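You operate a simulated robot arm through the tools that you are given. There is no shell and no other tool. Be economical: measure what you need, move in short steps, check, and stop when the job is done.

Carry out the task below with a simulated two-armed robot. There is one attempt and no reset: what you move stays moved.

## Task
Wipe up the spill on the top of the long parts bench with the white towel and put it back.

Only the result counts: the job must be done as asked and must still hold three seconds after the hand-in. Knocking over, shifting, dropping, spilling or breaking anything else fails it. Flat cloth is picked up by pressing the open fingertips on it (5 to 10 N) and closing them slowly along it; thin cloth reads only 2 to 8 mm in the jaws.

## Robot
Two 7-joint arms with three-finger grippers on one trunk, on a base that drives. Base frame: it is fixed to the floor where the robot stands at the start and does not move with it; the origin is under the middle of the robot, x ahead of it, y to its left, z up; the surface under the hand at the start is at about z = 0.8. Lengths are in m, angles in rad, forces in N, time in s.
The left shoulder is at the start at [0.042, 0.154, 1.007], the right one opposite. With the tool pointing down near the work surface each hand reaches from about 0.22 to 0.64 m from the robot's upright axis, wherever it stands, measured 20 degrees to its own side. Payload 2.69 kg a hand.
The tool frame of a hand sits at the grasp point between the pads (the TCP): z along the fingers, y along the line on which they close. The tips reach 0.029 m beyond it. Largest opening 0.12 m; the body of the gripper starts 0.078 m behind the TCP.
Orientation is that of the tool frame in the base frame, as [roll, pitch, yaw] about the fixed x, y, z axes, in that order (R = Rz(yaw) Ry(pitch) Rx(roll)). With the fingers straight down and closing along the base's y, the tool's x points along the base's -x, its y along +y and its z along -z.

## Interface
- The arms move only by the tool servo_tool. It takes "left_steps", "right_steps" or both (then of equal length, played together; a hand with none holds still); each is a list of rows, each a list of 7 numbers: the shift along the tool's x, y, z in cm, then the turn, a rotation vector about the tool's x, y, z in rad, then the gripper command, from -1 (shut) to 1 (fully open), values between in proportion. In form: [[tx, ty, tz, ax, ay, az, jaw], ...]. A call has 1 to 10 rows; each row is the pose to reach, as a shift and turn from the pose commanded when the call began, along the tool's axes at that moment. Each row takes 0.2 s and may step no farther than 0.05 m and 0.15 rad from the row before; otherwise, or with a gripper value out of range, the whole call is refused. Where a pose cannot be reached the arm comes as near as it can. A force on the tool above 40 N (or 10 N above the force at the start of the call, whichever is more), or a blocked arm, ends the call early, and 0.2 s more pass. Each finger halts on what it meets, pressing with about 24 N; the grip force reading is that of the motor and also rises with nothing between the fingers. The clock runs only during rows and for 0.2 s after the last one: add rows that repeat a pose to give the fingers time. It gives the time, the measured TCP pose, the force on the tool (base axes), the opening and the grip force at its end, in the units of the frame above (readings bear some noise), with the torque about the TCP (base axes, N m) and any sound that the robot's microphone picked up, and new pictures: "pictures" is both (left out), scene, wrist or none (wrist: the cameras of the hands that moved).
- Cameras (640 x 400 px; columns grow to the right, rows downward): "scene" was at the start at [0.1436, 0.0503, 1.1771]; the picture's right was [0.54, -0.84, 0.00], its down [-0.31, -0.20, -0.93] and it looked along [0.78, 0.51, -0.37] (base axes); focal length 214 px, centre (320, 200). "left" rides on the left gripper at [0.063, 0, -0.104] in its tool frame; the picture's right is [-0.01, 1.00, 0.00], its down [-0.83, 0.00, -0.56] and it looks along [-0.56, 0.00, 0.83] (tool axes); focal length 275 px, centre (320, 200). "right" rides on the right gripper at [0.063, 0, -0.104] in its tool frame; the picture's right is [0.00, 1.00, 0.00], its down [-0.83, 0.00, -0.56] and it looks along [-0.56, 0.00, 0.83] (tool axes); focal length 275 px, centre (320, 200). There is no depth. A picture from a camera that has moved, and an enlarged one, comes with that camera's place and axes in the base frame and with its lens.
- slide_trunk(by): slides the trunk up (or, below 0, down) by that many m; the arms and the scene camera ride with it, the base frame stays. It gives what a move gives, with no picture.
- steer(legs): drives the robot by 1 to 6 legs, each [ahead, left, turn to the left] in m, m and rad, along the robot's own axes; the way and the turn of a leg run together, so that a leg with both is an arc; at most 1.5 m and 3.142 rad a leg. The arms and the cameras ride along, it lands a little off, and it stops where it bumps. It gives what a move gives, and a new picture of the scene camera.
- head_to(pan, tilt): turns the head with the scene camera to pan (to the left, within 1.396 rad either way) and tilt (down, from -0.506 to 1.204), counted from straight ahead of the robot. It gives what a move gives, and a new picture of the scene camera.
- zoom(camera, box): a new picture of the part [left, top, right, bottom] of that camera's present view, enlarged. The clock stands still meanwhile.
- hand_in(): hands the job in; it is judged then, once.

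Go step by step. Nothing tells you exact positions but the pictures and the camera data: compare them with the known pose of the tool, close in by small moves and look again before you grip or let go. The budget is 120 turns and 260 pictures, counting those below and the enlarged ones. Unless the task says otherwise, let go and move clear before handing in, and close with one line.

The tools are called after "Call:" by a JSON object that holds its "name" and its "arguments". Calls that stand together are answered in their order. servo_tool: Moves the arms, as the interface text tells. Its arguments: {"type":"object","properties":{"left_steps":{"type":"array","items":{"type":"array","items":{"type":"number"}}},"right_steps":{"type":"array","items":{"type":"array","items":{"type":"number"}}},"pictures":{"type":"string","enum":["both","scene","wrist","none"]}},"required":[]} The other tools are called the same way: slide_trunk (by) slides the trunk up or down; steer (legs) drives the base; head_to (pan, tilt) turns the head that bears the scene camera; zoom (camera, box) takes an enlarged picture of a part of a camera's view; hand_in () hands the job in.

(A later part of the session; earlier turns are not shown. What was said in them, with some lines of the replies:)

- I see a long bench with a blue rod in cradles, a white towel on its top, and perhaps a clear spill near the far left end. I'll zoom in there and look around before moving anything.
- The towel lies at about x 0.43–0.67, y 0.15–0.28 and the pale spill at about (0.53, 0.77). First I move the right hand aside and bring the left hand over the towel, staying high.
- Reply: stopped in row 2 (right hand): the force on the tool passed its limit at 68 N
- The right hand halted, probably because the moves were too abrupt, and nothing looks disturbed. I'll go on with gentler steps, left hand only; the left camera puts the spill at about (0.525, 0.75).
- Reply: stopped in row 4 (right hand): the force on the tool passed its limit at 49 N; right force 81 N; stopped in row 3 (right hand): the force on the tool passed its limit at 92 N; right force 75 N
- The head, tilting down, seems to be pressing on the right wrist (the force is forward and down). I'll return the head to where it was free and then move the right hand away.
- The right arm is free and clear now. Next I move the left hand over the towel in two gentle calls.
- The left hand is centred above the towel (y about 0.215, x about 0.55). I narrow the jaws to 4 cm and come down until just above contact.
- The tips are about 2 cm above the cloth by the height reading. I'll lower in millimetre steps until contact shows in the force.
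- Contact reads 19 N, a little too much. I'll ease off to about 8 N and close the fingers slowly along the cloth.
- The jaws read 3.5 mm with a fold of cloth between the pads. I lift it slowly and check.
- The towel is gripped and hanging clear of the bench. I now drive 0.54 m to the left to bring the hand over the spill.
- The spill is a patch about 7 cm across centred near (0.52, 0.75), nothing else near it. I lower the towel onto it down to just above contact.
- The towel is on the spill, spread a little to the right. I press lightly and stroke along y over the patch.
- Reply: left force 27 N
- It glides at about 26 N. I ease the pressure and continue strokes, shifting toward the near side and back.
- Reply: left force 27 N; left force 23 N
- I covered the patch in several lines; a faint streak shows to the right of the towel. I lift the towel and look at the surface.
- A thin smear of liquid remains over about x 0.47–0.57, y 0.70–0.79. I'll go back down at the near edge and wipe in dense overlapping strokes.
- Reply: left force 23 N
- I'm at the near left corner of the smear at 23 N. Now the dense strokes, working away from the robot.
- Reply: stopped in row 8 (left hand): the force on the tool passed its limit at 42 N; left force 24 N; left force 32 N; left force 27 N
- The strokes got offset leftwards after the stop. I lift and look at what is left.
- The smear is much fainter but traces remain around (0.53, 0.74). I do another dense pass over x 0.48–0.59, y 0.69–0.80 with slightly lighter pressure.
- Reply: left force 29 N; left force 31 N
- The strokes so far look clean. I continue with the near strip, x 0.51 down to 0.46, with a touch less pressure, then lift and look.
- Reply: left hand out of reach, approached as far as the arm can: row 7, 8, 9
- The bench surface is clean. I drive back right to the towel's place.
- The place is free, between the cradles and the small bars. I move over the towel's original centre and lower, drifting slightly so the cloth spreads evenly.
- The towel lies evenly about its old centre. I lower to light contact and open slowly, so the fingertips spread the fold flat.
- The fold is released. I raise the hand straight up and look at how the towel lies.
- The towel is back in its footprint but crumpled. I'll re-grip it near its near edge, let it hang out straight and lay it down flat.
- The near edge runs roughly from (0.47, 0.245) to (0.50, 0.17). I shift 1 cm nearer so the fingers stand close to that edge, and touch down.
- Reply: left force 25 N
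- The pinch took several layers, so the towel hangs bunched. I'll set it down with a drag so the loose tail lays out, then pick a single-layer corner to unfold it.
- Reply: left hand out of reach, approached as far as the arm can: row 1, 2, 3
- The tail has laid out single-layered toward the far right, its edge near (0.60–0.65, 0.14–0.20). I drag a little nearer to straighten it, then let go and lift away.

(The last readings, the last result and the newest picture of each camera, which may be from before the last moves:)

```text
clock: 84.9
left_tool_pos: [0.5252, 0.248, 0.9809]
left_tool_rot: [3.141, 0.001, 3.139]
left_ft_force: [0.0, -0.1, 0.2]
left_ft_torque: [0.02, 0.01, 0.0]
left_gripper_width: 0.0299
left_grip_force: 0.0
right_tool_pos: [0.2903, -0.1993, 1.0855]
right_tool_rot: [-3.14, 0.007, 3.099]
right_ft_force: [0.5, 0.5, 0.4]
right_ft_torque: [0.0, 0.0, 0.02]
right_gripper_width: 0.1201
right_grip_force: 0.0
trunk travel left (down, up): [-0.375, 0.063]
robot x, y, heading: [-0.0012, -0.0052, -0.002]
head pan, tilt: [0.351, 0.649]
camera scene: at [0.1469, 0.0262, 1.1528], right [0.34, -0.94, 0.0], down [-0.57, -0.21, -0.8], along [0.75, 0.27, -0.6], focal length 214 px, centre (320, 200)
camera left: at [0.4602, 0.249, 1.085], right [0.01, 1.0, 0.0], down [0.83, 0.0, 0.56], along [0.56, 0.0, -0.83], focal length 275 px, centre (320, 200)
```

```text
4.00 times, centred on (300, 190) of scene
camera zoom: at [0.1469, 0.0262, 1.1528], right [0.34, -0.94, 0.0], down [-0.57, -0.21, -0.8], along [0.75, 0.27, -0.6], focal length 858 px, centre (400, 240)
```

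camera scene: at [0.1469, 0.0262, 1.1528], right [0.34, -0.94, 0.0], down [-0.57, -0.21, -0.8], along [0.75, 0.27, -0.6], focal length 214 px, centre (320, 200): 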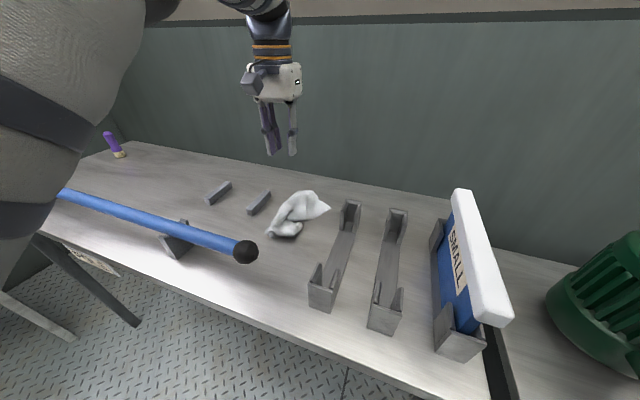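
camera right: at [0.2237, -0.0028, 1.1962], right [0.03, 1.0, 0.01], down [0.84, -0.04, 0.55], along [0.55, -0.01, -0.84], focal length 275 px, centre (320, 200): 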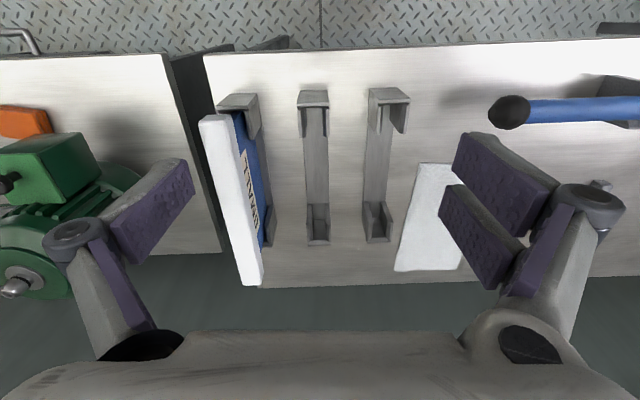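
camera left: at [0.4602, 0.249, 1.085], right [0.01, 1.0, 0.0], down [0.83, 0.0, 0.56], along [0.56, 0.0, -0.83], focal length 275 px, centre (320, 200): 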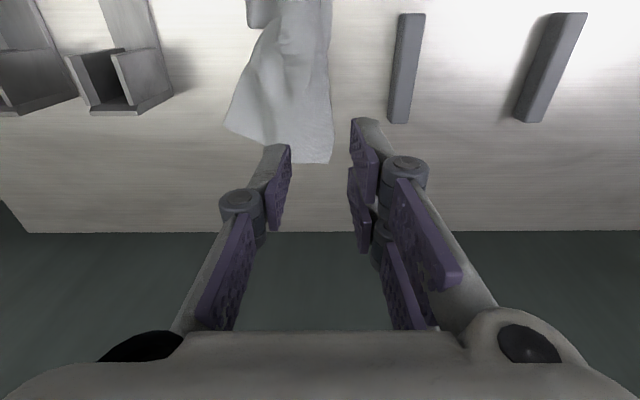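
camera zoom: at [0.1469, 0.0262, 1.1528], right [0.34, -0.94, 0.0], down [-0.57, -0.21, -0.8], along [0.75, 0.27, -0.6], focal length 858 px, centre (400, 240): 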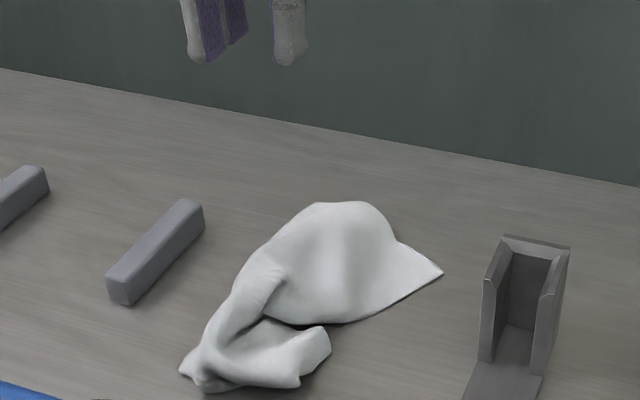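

The towel is now a strip with its far edge free, middle at about (0.58, 0.206). I move the fingertips just inside that edge and lower near it.

Call:
{"name": "servo_tool", "arguments": {"left_steps": [[-1, -1, 0.5, 0, 0, 0, -0.5], [-3, -2.5, 2, 0, 0, 0, -0.5], [-4.7, -4, 4, 0, 0, 0, -0.5], [-4.7, -4, 6.5, 0, 0, 0, -0.5], [-4.7, -4, 9, 0, 0, 0, -0.5], [-4.7, -4, 11, 0, 0, 0, -0.5], [-4.7, -4, 12.5, 0, 0, 0, -0.5], [-4.7, -4, 12.5, 0, 0, 0, -0.5]], "pictures": "wrist"}}

Call:
{"name": "zoom", "arguments": {"camera": "scene", "box": [220, 140, 380, 240]}}

```text
clock: 86.7
left_tool_pos: [0.5718, 0.2068, 0.8555]
left_tool_rot: [-3.14, 0.001, 3.141]
left_ft_force: [-0.2, -0.5, 0.0]
left_ft_torque: [0.02, 0.0, 0.02]
left_gripper_width: 0.03
left_grip_force: 0.0
right_tool_pos: [0.2906, -0.1994, 1.0846]
right_tool_rot: [-3.138, 0.008, 3.099]
right_ft_force: [0.0, -1.0, -0.4]
right_ft_torque: [0.01, 0.02, -0.02]
right_gripper_width: 0.1199
right_grip_force: 0.2
trunk travel left (down, up): [-0.375, 0.063]
robot x, y, heading: [-0.0004, -0.0034, 0.0]
head pan, tilt: [0.351, 0.649]
camera left: at [0.5081, 0.2082, 0.9603], right [0.01, 1.0, 0.0], down [0.83, 0.0, 0.56], along [0.56, 0.0, -0.83], focal length 275 px, centre (320, 200)
```

left: 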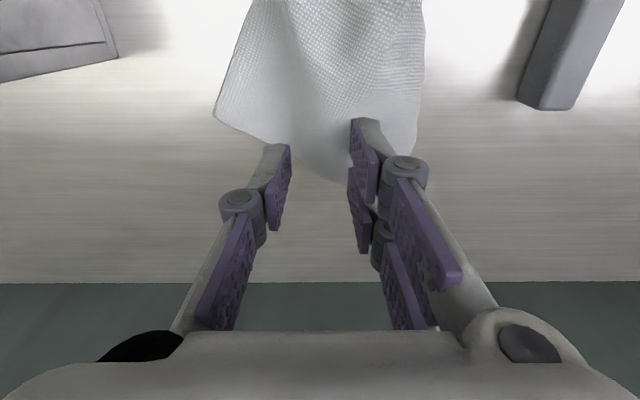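

```text
4.00 times, centred on (300, 190) of scene
camera zoom: at [0.1471, 0.0262, 1.1528], right [0.34, -0.94, 0.0], down [-0.57, -0.21, -0.8], along [0.75, 0.27, -0.6], focal length 858 px, centre (400, 240)
```

zoom: 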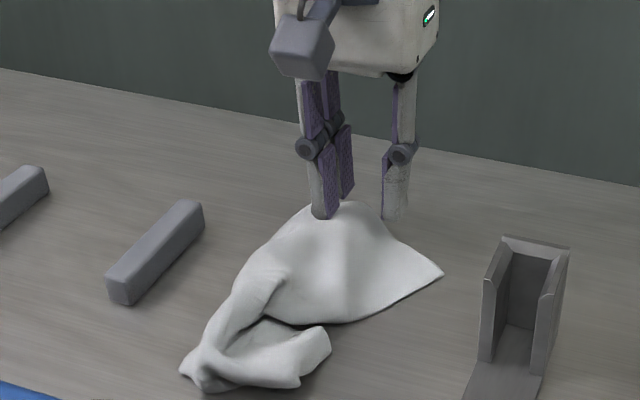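

The right fingertip is right at the edge, so I step 1 cm inward and touch down.

Call:
{"name": "servo_tool", "arguments": {"left_steps": [[0.5, 0, 0, 0, 0, 0, -0.5], [1.0, 0, 0.6, 0, 0, 0, -0.5], [1.0, 0, 1.4, 0, 0, 0, -0.5], [1.0, 0, 2.0, 0, 0, 0, -0.5], [1.0, 0, 2.3, 0, 0, 0, -0.5], [1.0, 0, 2.55, 0, 0, 0, -0.5], [1.0, 0, 2.6, 0, 0, 0, -0.5]], "pictures": "none"}}

```text
clock: 88.3
left_tool_pos: [0.5617, 0.2081, 0.8304]
left_tool_rot: [3.14, 0.003, -3.141]
left_ft_force: [-0.3, 1.1, 8.6]
left_ft_torque: [0.18, -0.08, 0.0]
left_gripper_width: 0.0301
left_grip_force: 0.2
right_tool_pos: [0.2897, -0.1985, 1.0856]
right_tool_rot: [-3.137, 0.006, 3.097]
right_ft_force: [0.7, -0.2, 0.0]
right_ft_torque: [-0.01, -0.01, 0.01]
right_gripper_width: 0.1198
right_grip_force: 0.1
trunk travel left (down, up): [-0.375, 0.063]
robot x, y, heading: [-0.0008, -0.0041, 0.001]
head pan, tilt: [0.351, 0.649]
```

Contact at 8.6 N is right for gripping. I close slowly and lift high so the towel hangs.

Call:
{"name": "servo_tool", "arguments": {"left_steps": [[0, 0, 0, 0, 0, 0, -0.5], [0, 0, 0, 0, 0, 0, -0.58], [0, 0, 0, 0, 0, 0, -0.66], [0, 0, 0, 0, 0, 0, -0.74], [0, 0, 0, 0, 0, 0, -0.82], [0, 0, 0, 0, 0, 0, -0.9], [0, 0, 0, 0, 0, 0, -1], [0, 0, 0, 0, 0, 0, -1], [0, 0, 0, 0, 0, 0, -1]], "pictures": "none"}}

Call:
{"name": "servo_tool", "arguments": {"left_steps": [[0, 0, -0.5, 0, 0, 0, -1], [0.3, 0, -2, 0, 0, 0, -1], [1, 0, -5, 0, 0, 0, -1], [2, 0, -8.5, 0, 0, 0, -1], [3, 0, -12, 0, 0, 0, -1], [4, 0, -15.5, 0, 0, 0, -1], [5, 0, -19, 0, 0, 0, -1], [5.5, 0, -22, 0, 0, 0, -1], [5.5, 0, -25, 0, 0, 0, -1], [5.5, 0, -27, 0, 0, 0, -1]], "pictures": "both"}}

Call:
{"name": "zoom", "arguments": {"camera": "scene", "box": [180, 40, 420, 240]}}

```text
clock: 90.3
left_tool_pos: [0.5613, 0.2072, 0.8292]
left_tool_rot: [3.141, 0.002, 3.14]
left_ft_force: [-1.1, -1.1, 1.8]
left_ft_torque: [0.01, -0.02, -0.01]
left_gripper_width: 0.0031
left_grip_force: 24.7
right_tool_pos: [0.2896, -0.1978, 1.0861]
right_tool_rot: [-3.138, 0.008, 3.097]
right_ft_force: [-0.4, -0.3, -0.5]
right_ft_torque: [-0.03, 0.02, 0.01]
right_gripper_width: 0.1201
right_grip_force: 0.0
trunk travel left (down, up): [-0.375, 0.063]
robot x, y, heading: [-0.0019, -0.0049, 0.003]
head pan, tilt: [0.351, 0.649]
```

```text
clock: 92.5
left_tool_pos: [0.505, 0.208, 1.1003]
left_tool_rot: [3.141, -0.001, 3.141]
left_ft_force: [0.9, 0.1, -0.5]
left_ft_torque: [0.01, 0.0, 0.03]
left_gripper_width: 0.0037
left_grip_force: 26.4
right_tool_pos: [0.291, -0.1991, 1.0855]
right_tool_rot: [-3.138, 0.007, 3.098]
right_ft_force: [0.3, -1.2, -0.1]
right_ft_torque: [-0.01, -0.01, -0.04]
right_gripper_width: 0.1198
right_grip_force: 0.1
trunk travel left (down, up): [-0.375, 0.063]
robot x, y, heading: [-0.0014, -0.0041, -0.007]
head pan, tilt: [0.351, 0.649]
camera scene: at [0.1474, 0.0263, 1.1527], right [0.34, -0.94, 0.0], down [-0.57, -0.21, -0.8], along [0.75, 0.27, -0.6], focal length 214 px, centre (320, 200)
camera left: at [0.443, 0.209, 1.2045], right [0.01, 1.0, 0.0], down [0.83, 0.0, 0.56], along [0.56, 0.0, -0.83], focal length 275 px, centre (320, 200)
```

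scene: 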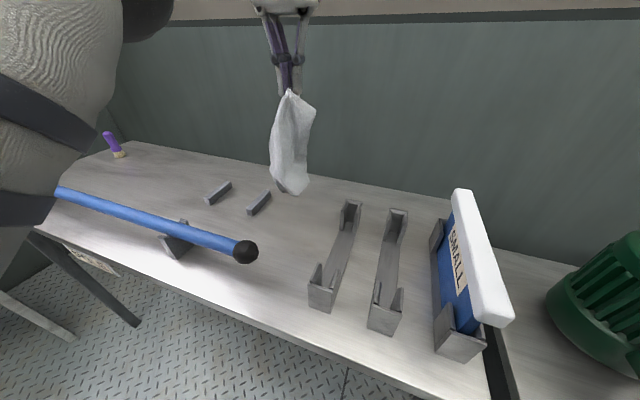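
left: 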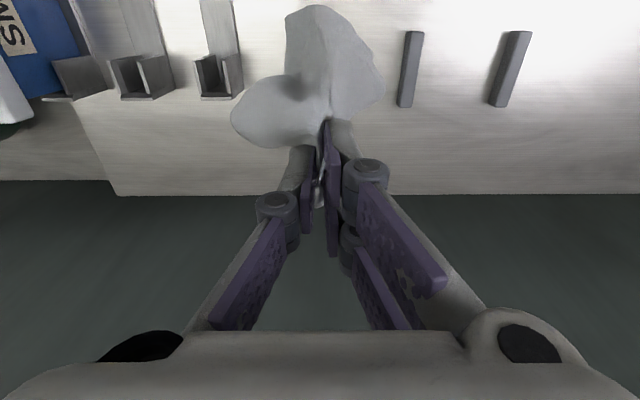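

```text
2.00 times, centred on (300, 140) of scene
camera zoom: at [0.1474, 0.0263, 1.1527], right [0.34, -0.94, 0.0], down [-0.57, -0.21, -0.8], along [0.75, 0.27, -0.6], focal length 429 px, centre (360, 320)
```

zoom: 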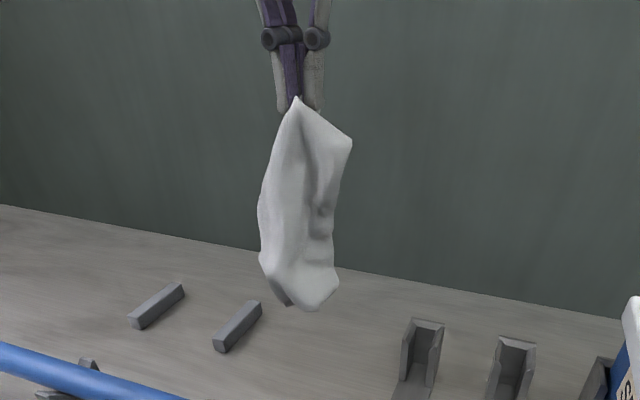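

The towel now hangs at full length from the middle of its short edge, which is ideal. I bring it to the near end of its place so the lower edge touches at x about 0.425, then lay it away from me with the fingers tilting outward for reach.

Call:
{"name": "servo_tool", "arguments": {"left_steps": [[1, 0.1, 0, 0, 0, 0, -1], [2.5, 0.2, 0, 0, 0, 0, -1], [4.2, 0.3, 0, 0, 0, 0, -1], [6, 0.4, 0.3, 0, 0, 0, -1], [7.3, 0.5, 1, 0, 0, 0, -1], [8, 0.5, 1.7, 0, 0, 0, -1], [8.2, 0.5, 2.4, 0, 0, 0, -1], [8.2, 0.5, 2.8, 0, 0, 0, -1], [8.2, 0.5, 2.8, 0, 0, 0, -1], [8.2, 0.5, 2.8, 0, 0, 0, -1]], "pictures": "both"}}

Call:
{"name": "zoom", "arguments": {"camera": "scene", "box": [180, 60, 400, 260]}}

```text
clock: 94.7
left_tool_pos: [0.4464, 0.2259, 1.0774]
left_tool_rot: [-3.13, -0.004, -3.137]
left_ft_force: [0.4, -0.7, 0.3]
left_ft_torque: [-0.01, -0.02, 0.0]
left_gripper_width: 0.0028
left_grip_force: 25.0
left hand out of reach, approached as far as the arm can: row 3, 5, 6, 7, 8, 9, 10
right_tool_pos: [0.2902, -0.1997, 1.0858]
right_tool_rot: [-3.137, 0.005, 3.098]
right_ft_force: [0.5, 0.2, 0.6]
right_ft_torque: [0.01, 0.0, 0.03]
right_gripper_width: 0.1202
right_grip_force: 0.0
trunk travel left (down, up): [-0.375, 0.063]
robot x, y, heading: [-0.0012, -0.0085, 0.003]
head pan, tilt: [0.351, 0.649]
camera scene: at [0.154, 0.0193, 1.1674], right [0.25, -0.97, 0.0], down [-0.45, -0.12, -0.88], along [0.86, 0.22, -0.47], focal length 214 px, centre (320, 200)
camera left: at [0.3835, 0.2269, 1.1814], right [0.0, 1.0, -0.01], down [0.83, 0.01, 0.55], along [0.55, -0.01, -0.83], focal length 275 px, centre (320, 200)
```

scene: 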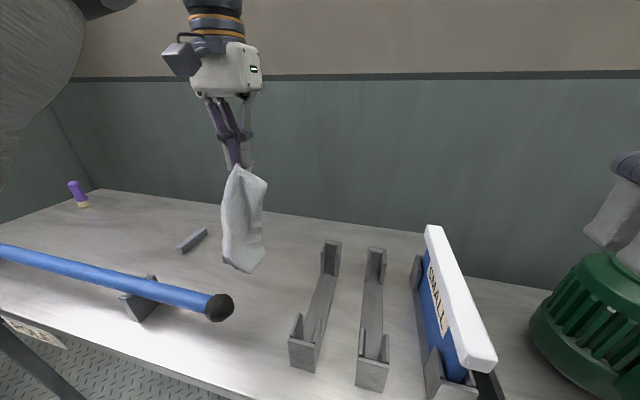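
left: 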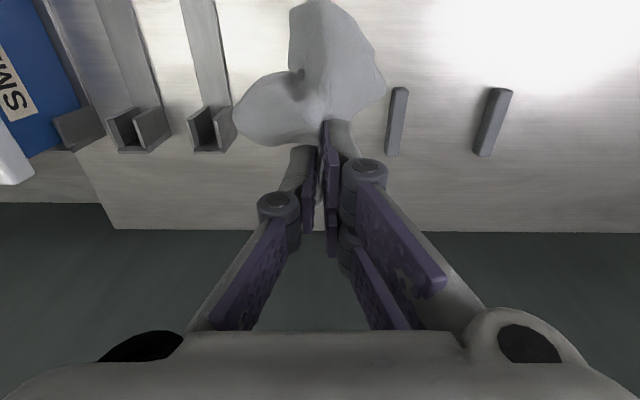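

```text
2.00 times, centred on (290, 160) of scene
camera zoom: at [0.154, 0.0193, 1.1674], right [0.25, -0.97, 0.0], down [-0.45, -0.12, -0.88], along [0.86, 0.22, -0.47], focal length 429 px, centre (380, 280)
```

zoom: 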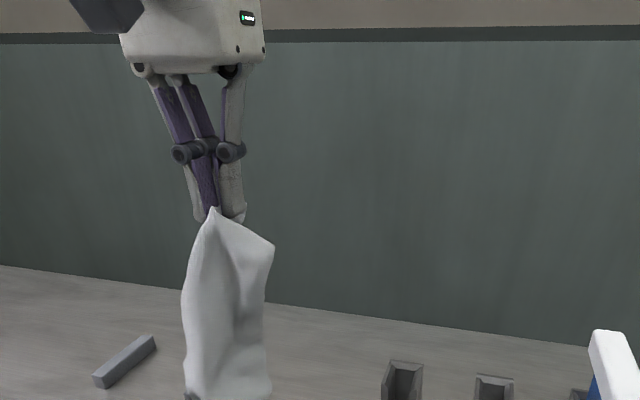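

The left arm is brushing the head, which shifted the camera. I'll turn the head away to the right, then check the hand pose.

Call:
{"name": "head_to", "arguments": {"pan": -0.3, "tilt": 0.5}}

Call:
{"name": "servo_tool", "arguments": {"left_steps": [[0, -0.3, 0.3, 0, 0, 0, -1], [0.5, -0.8, 0.5, 0, 0, 0, -1], [1, -1.2, 0.7, 0, 0, 0, -1], [1.5, -1.2, 0.9, 0, 0, 0, -1], [2, -1.2, 1, 0, 0, 0, -1], [2, -1.2, 1, 0, 0, 0, -1]], "pictures": "both"}}

```text
clock: 95.7
left_tool_pos: [0.4462, 0.2223, 1.0789]
left_tool_rot: [3.142, 0.0, 3.139]
left_ft_force: [-0.8, -0.9, -0.3]
left_ft_torque: [-0.01, -0.02, -0.05]
left_gripper_width: 0.0038
left_grip_force: 27.6
right_tool_pos: [0.2908, -0.1986, 1.0852]
right_tool_rot: [-3.139, 0.006, 3.098]
right_ft_force: [-0.6, 0.9, 0.2]
right_ft_torque: [0.0, -0.02, 0.0]
right_gripper_width: 0.1201
right_grip_force: 0.1
trunk travel left (down, up): [-0.375, 0.063]
robot x, y, heading: [0.0, -0.0008, -0.0]
head pan, tilt: [-0.3, 0.499]
camera scene: at [0.1524, -0.0304, 1.1662], right [-0.3, -0.96, 0.0], down [-0.46, 0.14, -0.88], along [0.84, -0.26, -0.48], focal length 214 px, centre (320, 200)
```

scene: 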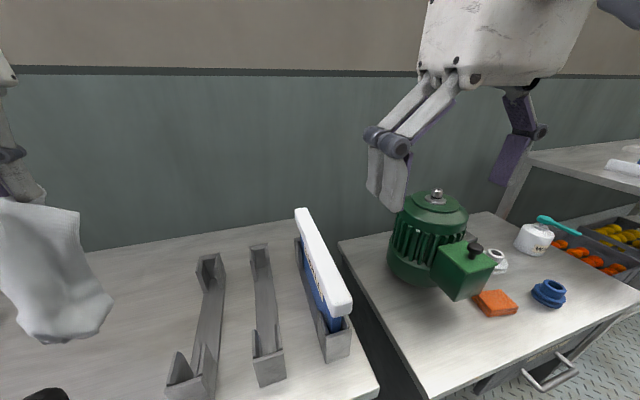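

```text
clock: 97.1
left_tool_pos: [0.4489, 0.2179, 1.0757]
left_tool_rot: [-3.139, -0.001, 3.141]
left_ft_force: [0.2, 0.2, -0.7]
left_ft_torque: [-0.06, 0.0, 0.01]
left_gripper_width: 0.0024
left_grip_force: 23.9
left hand out of reach, approached as far as the arm can: row 2, 3, 4, 5, 6
right_tool_pos: [0.2904, -0.1989, 1.0857]
right_tool_rot: [-3.137, 0.008, 3.098]
right_ft_force: [0.9, 0.9, -0.2]
right_ft_torque: [0.0, -0.02, 0.0]
right_gripper_width: 0.1202
right_grip_force: 0.0
trunk travel left (down, up): [-0.375, 0.063]
robot x, y, heading: [-0.0003, -0.0049, -0.004]
head pan, tilt: [-0.3, 0.499]
camera scene: at [0.1525, -0.0304, 1.1661], right [-0.3, -0.96, 0.0], down [-0.46, 0.14, -0.88], along [0.84, -0.26, -0.48], focal length 214 px, centre (320, 200)
camera left: at [0.3857, 0.2188, 1.1794], right [0.01, 1.0, 0.0], down [0.83, 0.0, 0.55], along [0.55, 0.0, -0.83], focal length 275 px, centre (320, 200)
```

scene: 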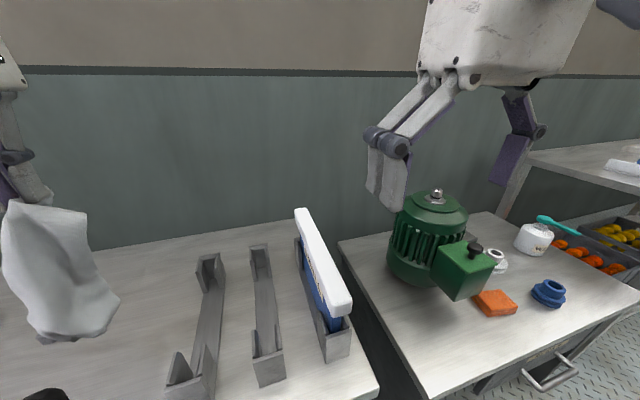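
left: 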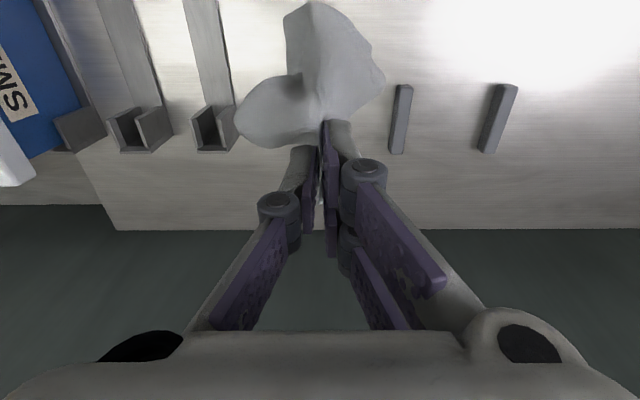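

The near limit at this height is x about 0.448, which is close enough. I now lay the towel forward in one descending sweep, tilting the fingers outward.

Call:
{"name": "servo_tool", "arguments": {"left_steps": [[0, -0.1, 1.2, 0, 0, 0, -1], [-1.5, -0.2, 3.5, 0, 0, 0, -1], [-4, -0.3, 6.2, 0, -0.1, 0, -1], [-6.5, -0.3, 8.9, 0, -0.2, 0, -1], [-9, -0.3, 11.6, 0, -0.3, 0, -1], [-11.5, -0.3, 14.3, 0, -0.4, 0, -1], [-13.7, -0.3, 16.9, 0, -0.5, 0, -1], [-15.8, -0.3, 19.4, 0, -0.6, 0, -1], [-17.6, -0.3, 21.6, 0, -0.68, 0, -1], [-19, -0.3, 23.2, 0, -0.75, 0, -1]], "pictures": "both"}}

Call:
{"name": "head_to", "arguments": {"pan": 0.2, "tilt": 0.6}}

```text
clock: 99.3
left_tool_pos: [0.6398, 0.2139, 0.8427]
left_tool_rot: [3.141, 0.752, 3.14]
left_ft_force: [-0.4, -0.1, -0.4]
left_ft_torque: [0.0, -0.01, -0.01]
left_gripper_width: 0.003
left_grip_force: 22.3
left hand out of reach, approached as far as the arm can: row 1
right_tool_pos: [0.2903, -0.1993, 1.0865]
right_tool_rot: [-3.137, 0.008, 3.098]
right_ft_force: [-0.1, -0.5, 1.0]
right_ft_torque: [-0.01, 0.02, -0.02]
right_gripper_width: 0.12
right_grip_force: 0.0
trunk travel left (down, up): [-0.375, 0.063]
robot x, y, heading: [-0.0024, -0.0043, 0.003]
head pan, tilt: [-0.3, 0.499]
camera scene: at [0.1527, -0.0303, 1.1661], right [-0.3, -0.96, 0.0], down [-0.46, 0.14, -0.88], along [0.84, -0.26, -0.48], focal length 214 px, centre (320, 200)
camera left: at [0.522, 0.2148, 0.8756], right [0.01, 1.0, 0.0], down [0.23, 0.0, 0.97], along [0.97, 0.0, -0.23], focal length 275 px, centre (320, 200)
```

scene: 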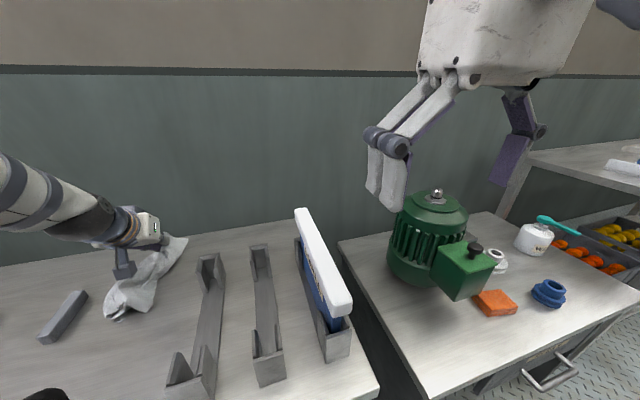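
left: 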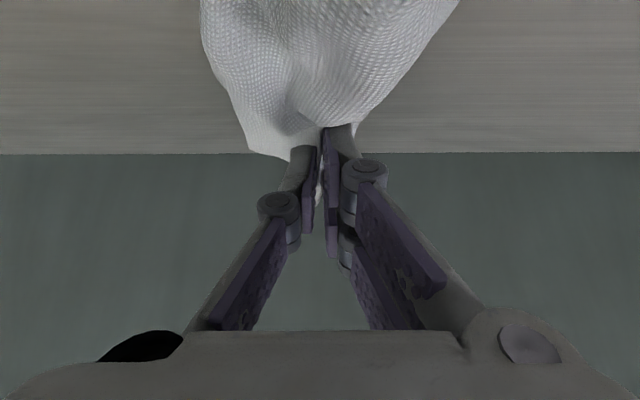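

```text
clock: 100.2
left_tool_pos: [0.64, 0.2143, 0.8437]
left_tool_rot: [3.141, 0.752, 3.139]
left_ft_force: [-0.9, -0.9, -0.2]
left_ft_torque: [0.01, -0.03, 0.0]
left_gripper_width: 0.0028
left_grip_force: 21.8
right_tool_pos: [0.2902, -0.1977, 1.0855]
right_tool_rot: [-3.138, 0.007, 3.098]
right_ft_force: [1.3, 0.0, 0.0]
right_ft_torque: [0.02, 0.01, 0.05]
right_gripper_width: 0.1198
right_grip_force: 0.0
trunk travel left (down, up): [-0.375, 0.063]
robot x, y, heading: [-0.001, -0.0045, -0.004]
head pan, tilt: [0.201, 0.6]
camera scene: at [0.1522, 0.014, 1.1571], right [0.2, -0.98, 0.0], down [-0.55, -0.11, -0.83], along [0.81, 0.16, -0.56], focal length 214 px, centre (320, 200)
```

scene: 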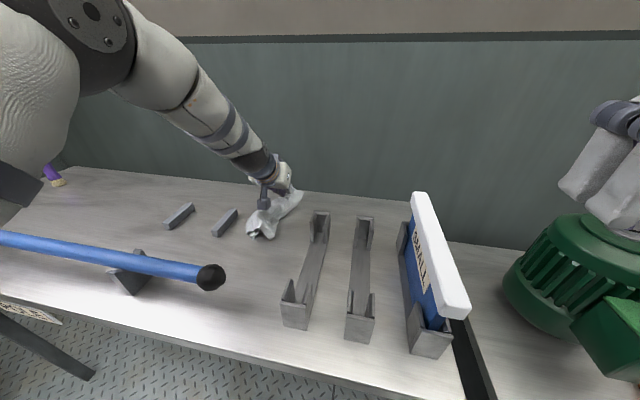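

The towel is laid out along its place with the hand at its far end. I lower the last centimetre and open slowly.

Call:
{"name": "servo_tool", "arguments": {"left_steps": [[0.3, 0, 0.35, 0, 0, 0, -1], [0.6, 0, 0.65, 0, 0, 0, -1], [0.75, 0, 0.82, 0, 0, 0, -1], [0.75, 0, 0.82, 0, 0, 0, -0.9], [0.75, 0, 0.82, 0, 0, 0, -0.8], [0.75, 0, 0.82, 0, 0, 0, -0.65], [0.75, 0, 0.82, 0, 0, 0, -0.5], [0.75, 0, 0.82, 0, 0, 0, -0.35], [0.75, 0, 0.82, 0, 0, 0, -0.2], [0.75, 0, 0.82, 0, 0, 0, -0.2]], "pictures": "both"}}

Call:
{"name": "zoom", "arguments": {"camera": "scene", "box": [200, 150, 360, 250]}}

```text
clock: 102.4
left_tool_pos: [0.6396, 0.214, 0.831]
left_tool_rot: [-3.141, 0.749, 3.14]
left_ft_force: [0.9, 0.3, 3.1]
left_ft_torque: [0.06, 0.03, -0.02]
left_gripper_width: 0.0419
left_grip_force: 6.5
right_tool_pos: [0.2904, -0.1986, 1.0852]
right_tool_rot: [-3.138, 0.008, 3.098]
right_ft_force: [1.3, -0.5, -0.2]
right_ft_torque: [0.0, 0.01, 0.0]
right_gripper_width: 0.1198
right_grip_force: 0.0
trunk travel left (down, up): [-0.375, 0.063]
robot x, y, heading: [0.0021, -0.0037, 0.0]
head pan, tilt: [0.201, 0.6]
camera scene: at [0.152, 0.014, 1.157], right [0.2, -0.98, 0.0], down [-0.55, -0.11, -0.83], along [0.81, 0.16, -0.56], focal length 214 px, centre (320, 200)
camera left: at [0.5209, 0.2146, 0.8645], right [0.01, 1.0, 0.0], down [0.23, 0.0, 0.97], along [0.97, 0.0, -0.23], focal length 275 px, centre (320, 200)
```

scene: 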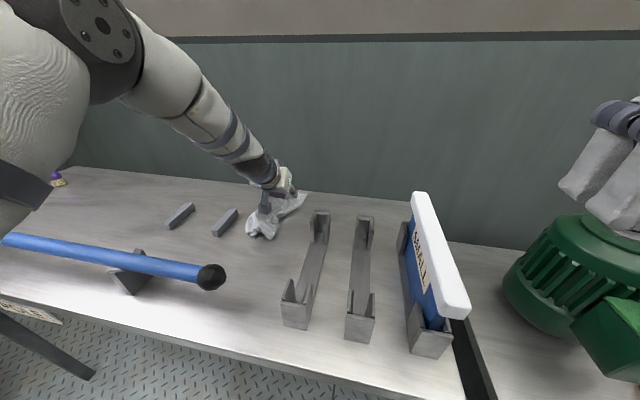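
left: 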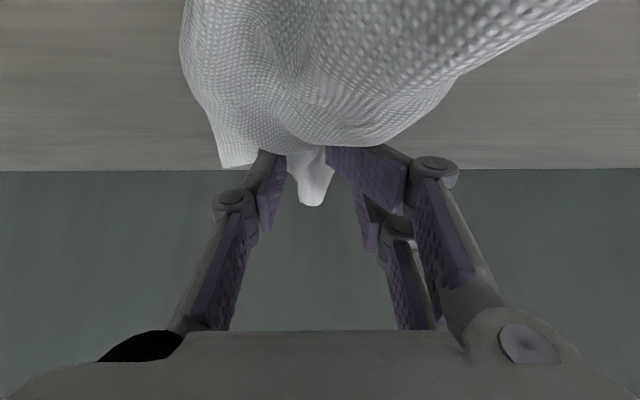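

```text
4.00 times, centred on (280, 200) of scene
camera zoom: at [0.152, 0.014, 1.157], right [0.2, -0.98, 0.0], down [-0.55, -0.11, -0.83], along [0.81, 0.16, -0.56], focal length 858 px, centre (480, 200)
```

zoom: 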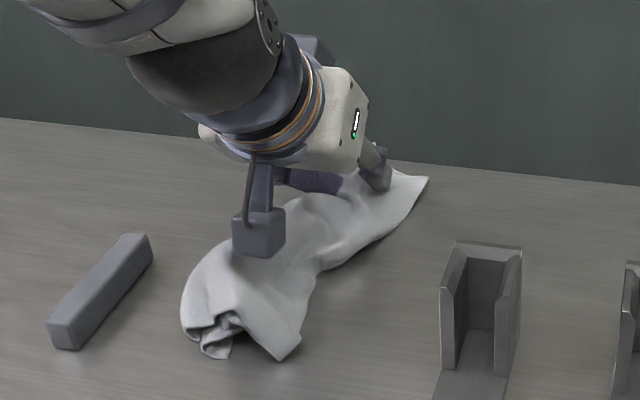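

The cloth is released. I lift straight up, level the hand and look.

Call:
{"name": "servo_tool", "arguments": {"left_steps": [[-0.4, 0, -0.4, 0, 0, 0, -0.2], [-1.4, 0, -1.5, 0, 0, 0, -0.2], [-2.7, 0, -2.9, 0, 0, 0, -0.2], [-4, 0, -4.4, 0, 0.1, 0, -0.2], [-4.7, 0, -6.4, 0, 0.22, 0, -0.2], [-5, 0, -9, 0, 0.35, 0, -0.2], [-5.2, 0, -12, 0, 0.48, 0, -0.2], [-5.4, 0, -15, 0, 0.6, 0, -0.2], [-5.5, 0, -17, 0, 0.7, 0, -0.2], [-5.5, 0, -18, 0, 0.75, 0, -0.2]], "pictures": "both"}}

Call:
{"name": "zoom", "arguments": {"camera": "scene", "box": [200, 150, 360, 250]}}

```text
clock: 104.6
left_tool_pos: [0.5568, 0.2148, 1.0017]
left_tool_rot: [-3.142, 0.0, 3.14]
left_ft_force: [0.2, -0.2, 0.5]
left_ft_torque: [0.0, 0.0, -0.01]
left_gripper_width: 0.0483
left_grip_force: 0.1
right_tool_pos: [0.2899, -0.1978, 1.0852]
right_tool_rot: [-3.139, 0.005, 3.099]
right_ft_force: [0.2, 0.0, 0.1]
right_ft_torque: [0.02, -0.02, -0.01]
right_gripper_width: 0.1201
right_grip_force: 0.0
trunk travel left (down, up): [-0.375, 0.063]
robot x, y, heading: [0.0005, -0.0047, -0.002]
head pan, tilt: [0.201, 0.6]
camera scene: at [0.1522, 0.0141, 1.157], right [0.2, -0.98, 0.0], down [-0.55, -0.11, -0.83], along [0.81, 0.16, -0.56], focal length 214 px, centre (320, 200)
camera left: at [0.4929, 0.2148, 1.106], right [0.01, 1.0, 0.0], down [0.83, 0.0, 0.56], along [0.56, 0.0, -0.83], focal length 275 px, centre (320, 200)
```

scene: 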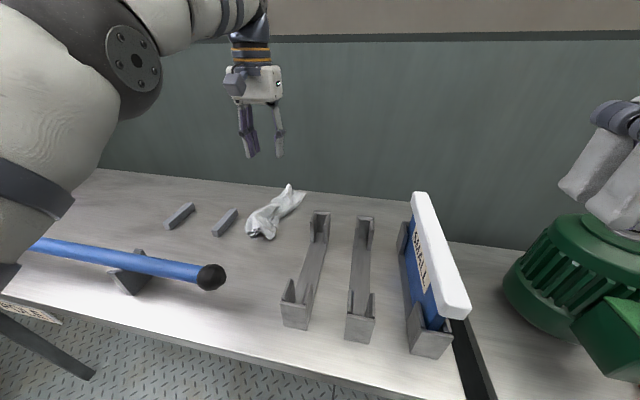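
left: 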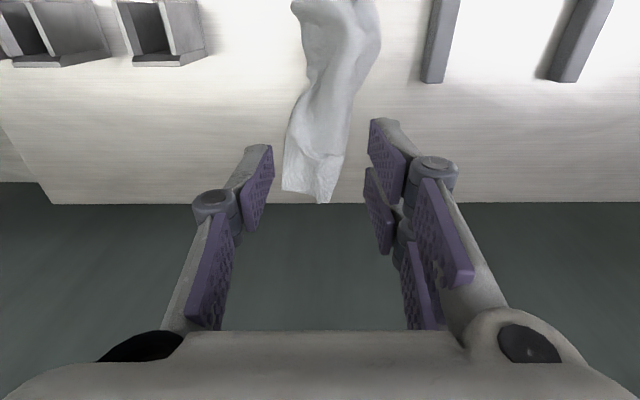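

```text
4.00 times, centred on (280, 200) of scene
camera zoom: at [0.1522, 0.0141, 1.157], right [0.2, -0.98, 0.0], down [-0.55, -0.11, -0.83], along [0.81, 0.16, -0.56], focal length 858 px, centre (480, 200)
```

zoom: 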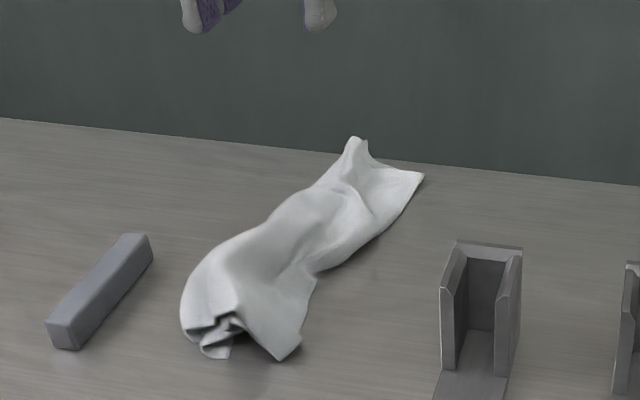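

The towel lies along its place, narrowed and about 4 cm too far back. I'll grip the near end and draw it toward the robot, which also straightens it.

Call:
{"name": "servo_tool", "arguments": {"left_steps": [[1, 0.2, 1, 0, 0, 0, -0.2], [2.5, 0.4, 3, 0, 0, 0, -0.2], [4, 0.5, 5.5, 0, 0, 0, -0.2], [4.4, 0.5, 8, 0, 0, 0, -0.2], [4.4, 0.5, 10.5, 0, 0, 0, -0.2], [4.4, 0.5, 12.5, 0, 0, 0, -0.2], [4.4, 0.5, 13.5, 0, 0, 0, -0.2], [4.4, 0.5, 13.5, 0, 0, 0, -0.2]], "pictures": "wrist"}}

Call:
{"name": "zoom", "arguments": {"camera": "scene", "box": [200, 150, 360, 250]}}

```text
clock: 106.4
left_tool_pos: [0.5132, 0.2196, 0.8653]
left_tool_rot: [-3.14, 0.001, 3.141]
left_ft_force: [0.0, 0.2, -0.7]
left_ft_torque: [0.02, -0.02, -0.03]
left_gripper_width: 0.0482
left_grip_force: 0.0
right_tool_pos: [0.291, -0.1979, 1.0856]
right_tool_rot: [-3.139, 0.006, 3.098]
right_ft_force: [-0.4, 0.3, 0.4]
right_ft_torque: [0.02, -0.01, -0.02]
right_gripper_width: 0.1198
right_grip_force: 0.0
trunk travel left (down, up): [-0.375, 0.063]
robot x, y, heading: [-0.002, -0.0047, 0.001]
head pan, tilt: [0.201, 0.6]
camera left: at [0.4485, 0.2202, 0.9705], right [0.01, 1.0, 0.0], down [0.83, 0.0, 0.56], along [0.56, 0.0, -0.83], focal length 275 px, centre (320, 200)
```

left: 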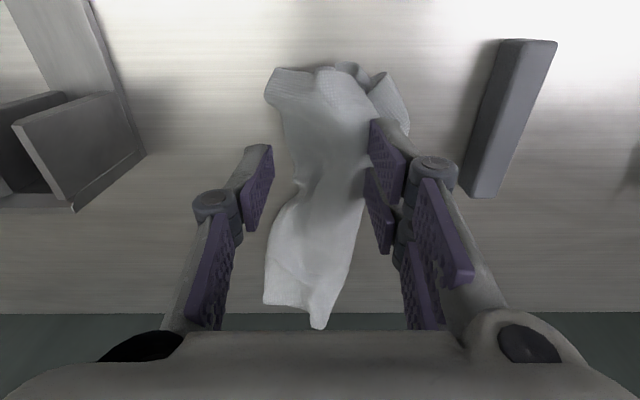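

```text
4.00 times, centred on (280, 200) of scene
camera zoom: at [0.1522, 0.014, 1.1571], right [0.2, -0.98, 0.0], down [-0.55, -0.11, -0.83], along [0.81, 0.16, -0.56], focal length 858 px, centre (480, 200)
```

zoom: 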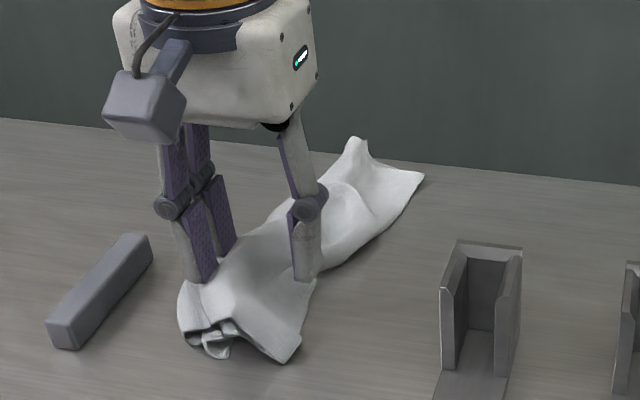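

It spans x about 0.47 to 0.69. I'll press the open fingertips on it and slide it about 4 cm toward the robot by friction.

Call:
{"name": "servo_tool", "arguments": {"left_steps": [[0, 0, 1.5, 0, 0, 0, -0.2], [0, 0, 2.7, 0, 0, 0, -0.2], [0, 0, 3.3, 0, 0, 0, -0.2], [0, 0, 3.5, 0, 0, 0, -0.2], [1, 0, 3.55, 0, 0, 0, -0.2], [2, 0, 3.55, 0, 0, 0, -0.2], [3, 0, 3.55, 0, 0, 0, -0.2], [4, 0, 3.55, 0, 0, 0, -0.2], [5, 0, 3.55, 0, 0, 0, -0.2], [5, 0, 3.55, 0, 0, 0, -0.2]], "pictures": "wrist"}}

Call:
{"name": "zoom", "arguments": {"camera": "scene", "box": [200, 150, 360, 250]}}

```text
clock: 108.6
left_tool_pos: [0.4613, 0.221, 0.8307]
left_tool_rot: [3.141, 0.0, 3.139]
left_ft_force: [-0.1, -0.9, 6.9]
left_ft_torque: [0.08, 0.07, 0.02]
left_gripper_width: 0.0467
left_grip_force: 0.1
right_tool_pos: [0.2897, -0.1993, 1.0851]
right_tool_rot: [-3.137, 0.006, 3.098]
right_ft_force: [0.2, -0.7, 0.2]
right_ft_torque: [-0.02, -0.03, 0.01]
right_gripper_width: 0.1201
right_grip_force: 0.1
trunk travel left (down, up): [-0.375, 0.063]
robot x, y, heading: [0.0023, -0.0019, 0.003]
head pan, tilt: [0.201, 0.6]
camera left: at [0.3981, 0.2203, 0.9349], right [0.01, 1.0, 0.0], down [0.83, 0.0, 0.56], along [0.56, 0.0, -0.83], focal length 275 px, centre (320, 200)
```

left: 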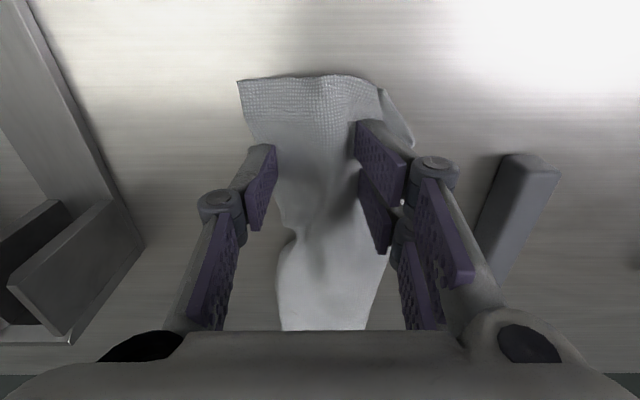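

```text
4.00 times, centred on (280, 200) of scene
camera zoom: at [0.1519, 0.0138, 1.1571], right [0.2, -0.98, 0.0], down [-0.55, -0.11, -0.83], along [0.81, 0.16, -0.56], focal length 858 px, centre (480, 200)
```

zoom: 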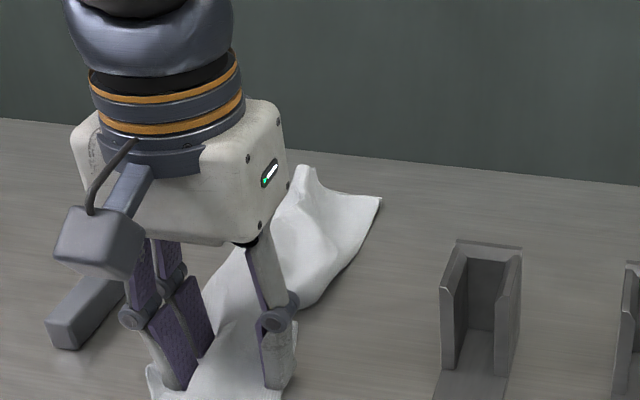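

The whole towel followed and flattened out at the near end. I spread it a bit sideways by opening the fingers under light pressure, then lift.

Call:
{"name": "servo_tool", "arguments": {"left_steps": [[0, 0, 0.08, 0, 0, 0, -0.2], [0, 0, 0.08, 0, 0, 0, -0.1], [0, 0, 0.08, 0, 0, 0, 0], [0, 0, 0.08, 0, 0, 0, 0.15], [0, 0, 0.08, 0, 0, 0, 0.3], [0, 0, 0, 0, 0, 0, 0.3], [0, 0, -1, 0, 0, 0, 0.3], [-1, 0, -4, 0, 0, 0, 0.2], [-4, 0, -8, 0, 0, 0, 0], [-8, 0, -11, 0, 0, 0, 0]], "pictures": "wrist"}}

Call:
{"name": "zoom", "arguments": {"camera": "scene", "box": [200, 150, 360, 250]}}

```text
clock: 110.8
left_tool_pos: [0.5441, 0.2203, 0.9395]
left_tool_rot: [3.14, -0.002, 3.14]
left_ft_force: [0.1, -0.8, 0.9]
left_ft_torque: [-0.03, 0.04, 0.04]
left_gripper_width: 0.0602
left_grip_force: 0.0
right_tool_pos: [0.2898, -0.1976, 1.0846]
right_tool_rot: [-3.138, 0.004, 3.099]
right_ft_force: [1.1, 0.9, 0.6]
right_ft_torque: [-0.01, 0.02, 0.0]
right_gripper_width: 0.1201
right_grip_force: 0.1
trunk travel left (down, up): [-0.375, 0.063]
robot x, y, heading: [-0.0029, -0.0043, 0.004]
head pan, tilt: [0.201, 0.6]
camera left: at [0.4801, 0.22, 1.0444], right [0.01, 1.0, 0.0], down [0.83, 0.0, 0.55], along [0.55, 0.0, -0.83], focal length 275 px, centre (320, 200)
```

left: 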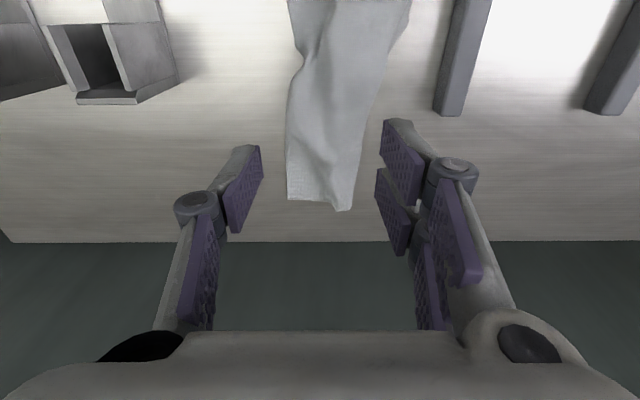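

```text
4.00 times, centred on (280, 200) of scene
camera zoom: at [0.153, 0.0141, 1.1568], right [0.2, -0.98, 0.0], down [-0.55, -0.11, -0.82], along [0.81, 0.16, -0.57], focal length 858 px, centre (480, 200)
```

zoom: 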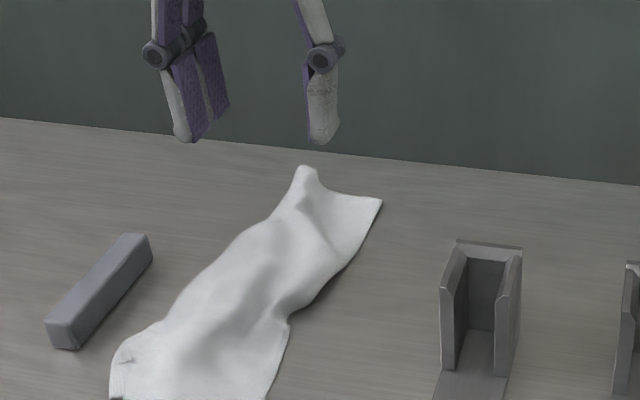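

The towel now lies laid out in its original place, about x 0.42–0.65 and centred on y 0.22. I raise the hand clear and take a last look at the spill area and the bench.

Call:
{"name": "servo_tool", "arguments": {"left_steps": [[0.5, 0.5, -2, 0, 0, 0, 0], [2, 2, -4, 0, 0, 0, 0], [4, 4, -6, 0, 0, 0, 0], [6, 6.5, -8, 0, 0, 0, 0], [8, 9, -10, 0, 0, 0, 0], [10, 12, -12, 0, 0, 0, 0], [12, 15, -13, 0, 0, 0, 0], [14, 18, -13, 0, 0, 0, 0], [16, 20, -13, 0, 0, 0, 0], [17, 21, -13, 0, 0, 0, 0]], "pictures": "both"}}

Call:
{"name": "head_to", "arguments": {"pan": 0.6, "tilt": 0.4}}

Call:
{"name": "zoom", "arguments": {"camera": "scene", "box": [140, 170, 420, 345]}}

Call:
{"name": "zoom", "arguments": {"camera": "left", "box": [380, 80, 640, 242]}}

```text
clock: 113.0
left_tool_pos: [0.373, 0.4314, 1.0698]
left_tool_rot: [-3.141, 0.001, 3.141]
left_ft_force: [-0.2, 0.3, -0.2]
left_ft_torque: [0.0, -0.03, 0.03]
left_gripper_width: 0.0599
left_grip_force: 0.0
right_tool_pos: [0.2902, -0.198, 1.087]
right_tool_rot: [-3.139, 0.008, 3.098]
right_ft_force: [-1.1, -0.5, -0.1]
right_ft_torque: [-0.01, 0.04, -0.01]
right_gripper_width: 0.1199
right_grip_force: 0.1
trunk travel left (down, up): [-0.375, 0.063]
robot x, y, heading: [0.0019, -0.0057, -0.001]
head pan, tilt: [0.201, 0.6]
camera scene: at [0.1522, 0.0142, 1.157], right [0.2, -0.98, 0.0], down [-0.55, -0.11, -0.83], along [0.81, 0.16, -0.56], focal length 214 px, centre (320, 200)
camera left: at [0.3096, 0.4313, 1.1744], right [0.01, 1.0, 0.0], down [0.83, -0.01, 0.56], along [0.56, 0.0, -0.83], focal length 275 px, centre (320, 200)
```

scene: 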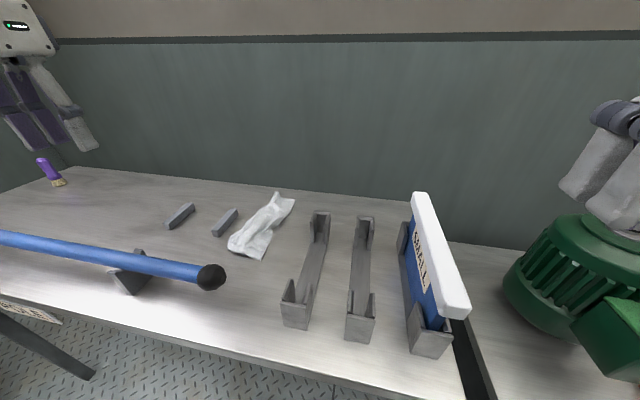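
left: 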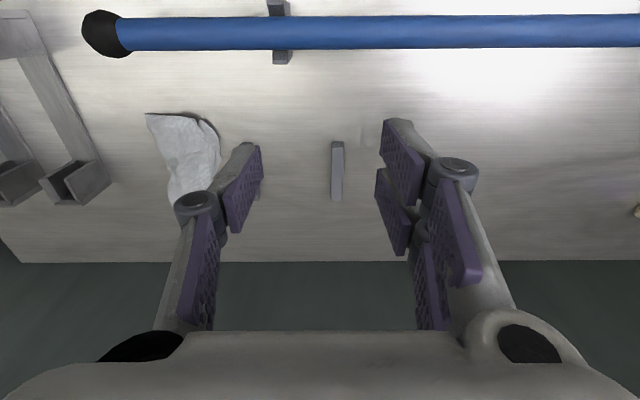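

```text
clock: 113.9
left_tool_pos: [0.3736, 0.4304, 1.0697]
left_tool_rot: [3.141, 0.0, 3.14]
left_ft_force: [0.2, -0.5, -0.9]
left_ft_torque: [0.02, 0.0, 0.01]
left_gripper_width: 0.06
left_grip_force: 0.1
right_tool_pos: [0.2901, -0.1983, 1.086]
right_tool_rot: [-3.138, 0.007, 3.098]
right_ft_force: [-0.5, -0.3, -0.3]
right_ft_torque: [-0.02, 0.04, -0.01]
right_gripper_width: 0.1199
right_grip_force: 0.1
trunk travel left (down, up): [-0.375, 0.063]
robot x, y, heading: [-0.0002, -0.0014, 0.001]
head pan, tilt: [0.6, 0.4]
camera scene: at [0.1421, 0.0487, 1.1752], right [0.56, -0.83, 0.0], down [-0.32, -0.22, -0.92], along [0.76, 0.52, -0.39], focal length 214 px, centre (320, 200)
```

scene: 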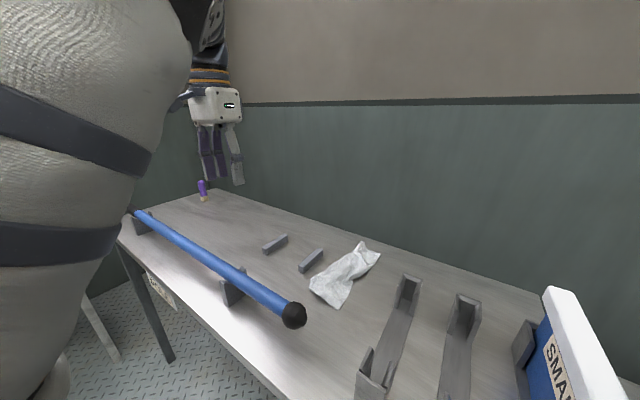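

```text
2.29 times, centred on (280, 258) of scene
camera zoom: at [0.1421, 0.0487, 1.1752], right [0.56, -0.83, 0.0], down [-0.32, -0.22, -0.92], along [0.76, 0.52, -0.39], focal length 490 px, centre (411, 69)
```

zoom: 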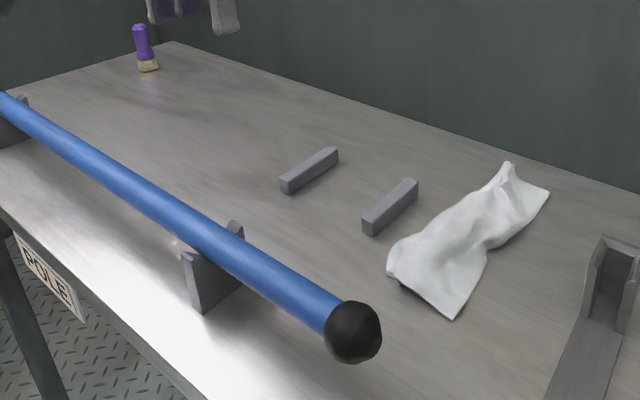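

```text
2.46 times, centred on (510, 161) of left
camera zoom: at [0.3099, 0.431, 1.1743], right [0.01, 1.0, 0.0], down [0.83, 0.0, 0.56], along [0.56, 0.0, -0.83], focal length 678 px, centre (-148, 296)
```

zoom: 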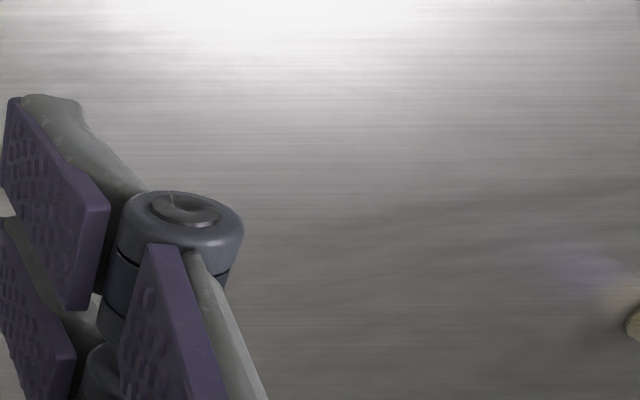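

The spill area looks clean; there's only a faint mark near (0.44, 0.49) to check.

Call:
{"name": "zoom", "arguments": {"camera": "left", "box": [290, 80, 450, 180]}}

Call:
{"name": "zoom", "arguments": {"camera": "scene", "box": [190, 190, 310, 265]}}

```text
4.00 times, centred on (370, 130) of left
camera zoom: at [0.3099, 0.431, 1.1743], right [0.01, 1.0, 0.0], down [0.83, 0.0, 0.56], along [0.56, 0.0, -0.83], focal length 1101 px, centre (120, 480)
```

zoom: 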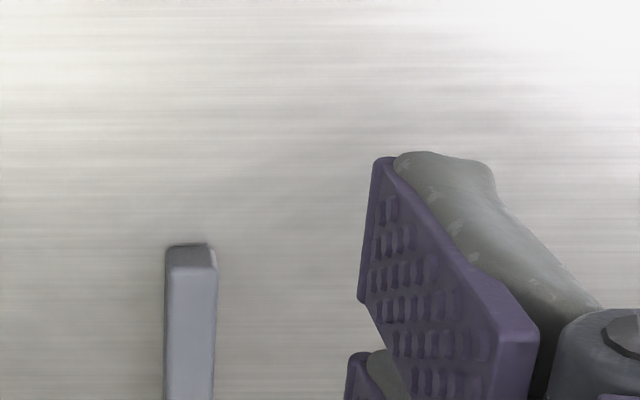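

```text
5.33 times, centred on (250, 228) of scene
camera zoom: at [0.1421, 0.0487, 1.1752], right [0.56, -0.83, 0.0], down [-0.32, -0.22, -0.92], along [0.76, 0.52, -0.39], focal length 1144 px, centre (693, 53)
```

zoom: 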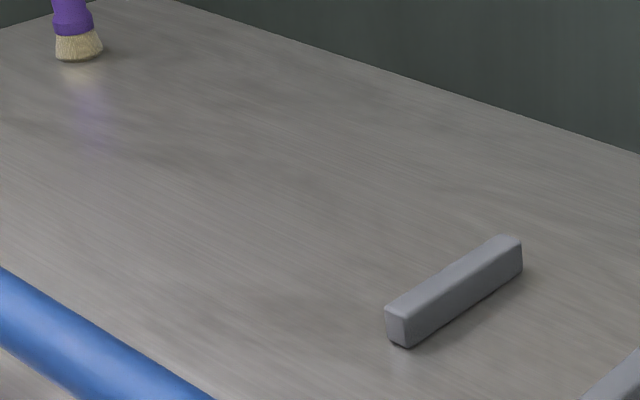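

The mark was only a reflection. The bench is clean, the towel is back in its place, nothing else has moved, and both hands are clear.

Call:
{"name": "hand_in", "arguments": {}}

```text
The job is handed in.
```

The spill is wiped up and the white towel is back in its original spot on the long parts bench, a little rumpled and narrower than it was. I've handed the job in; the last pictures showed nothing else moved.
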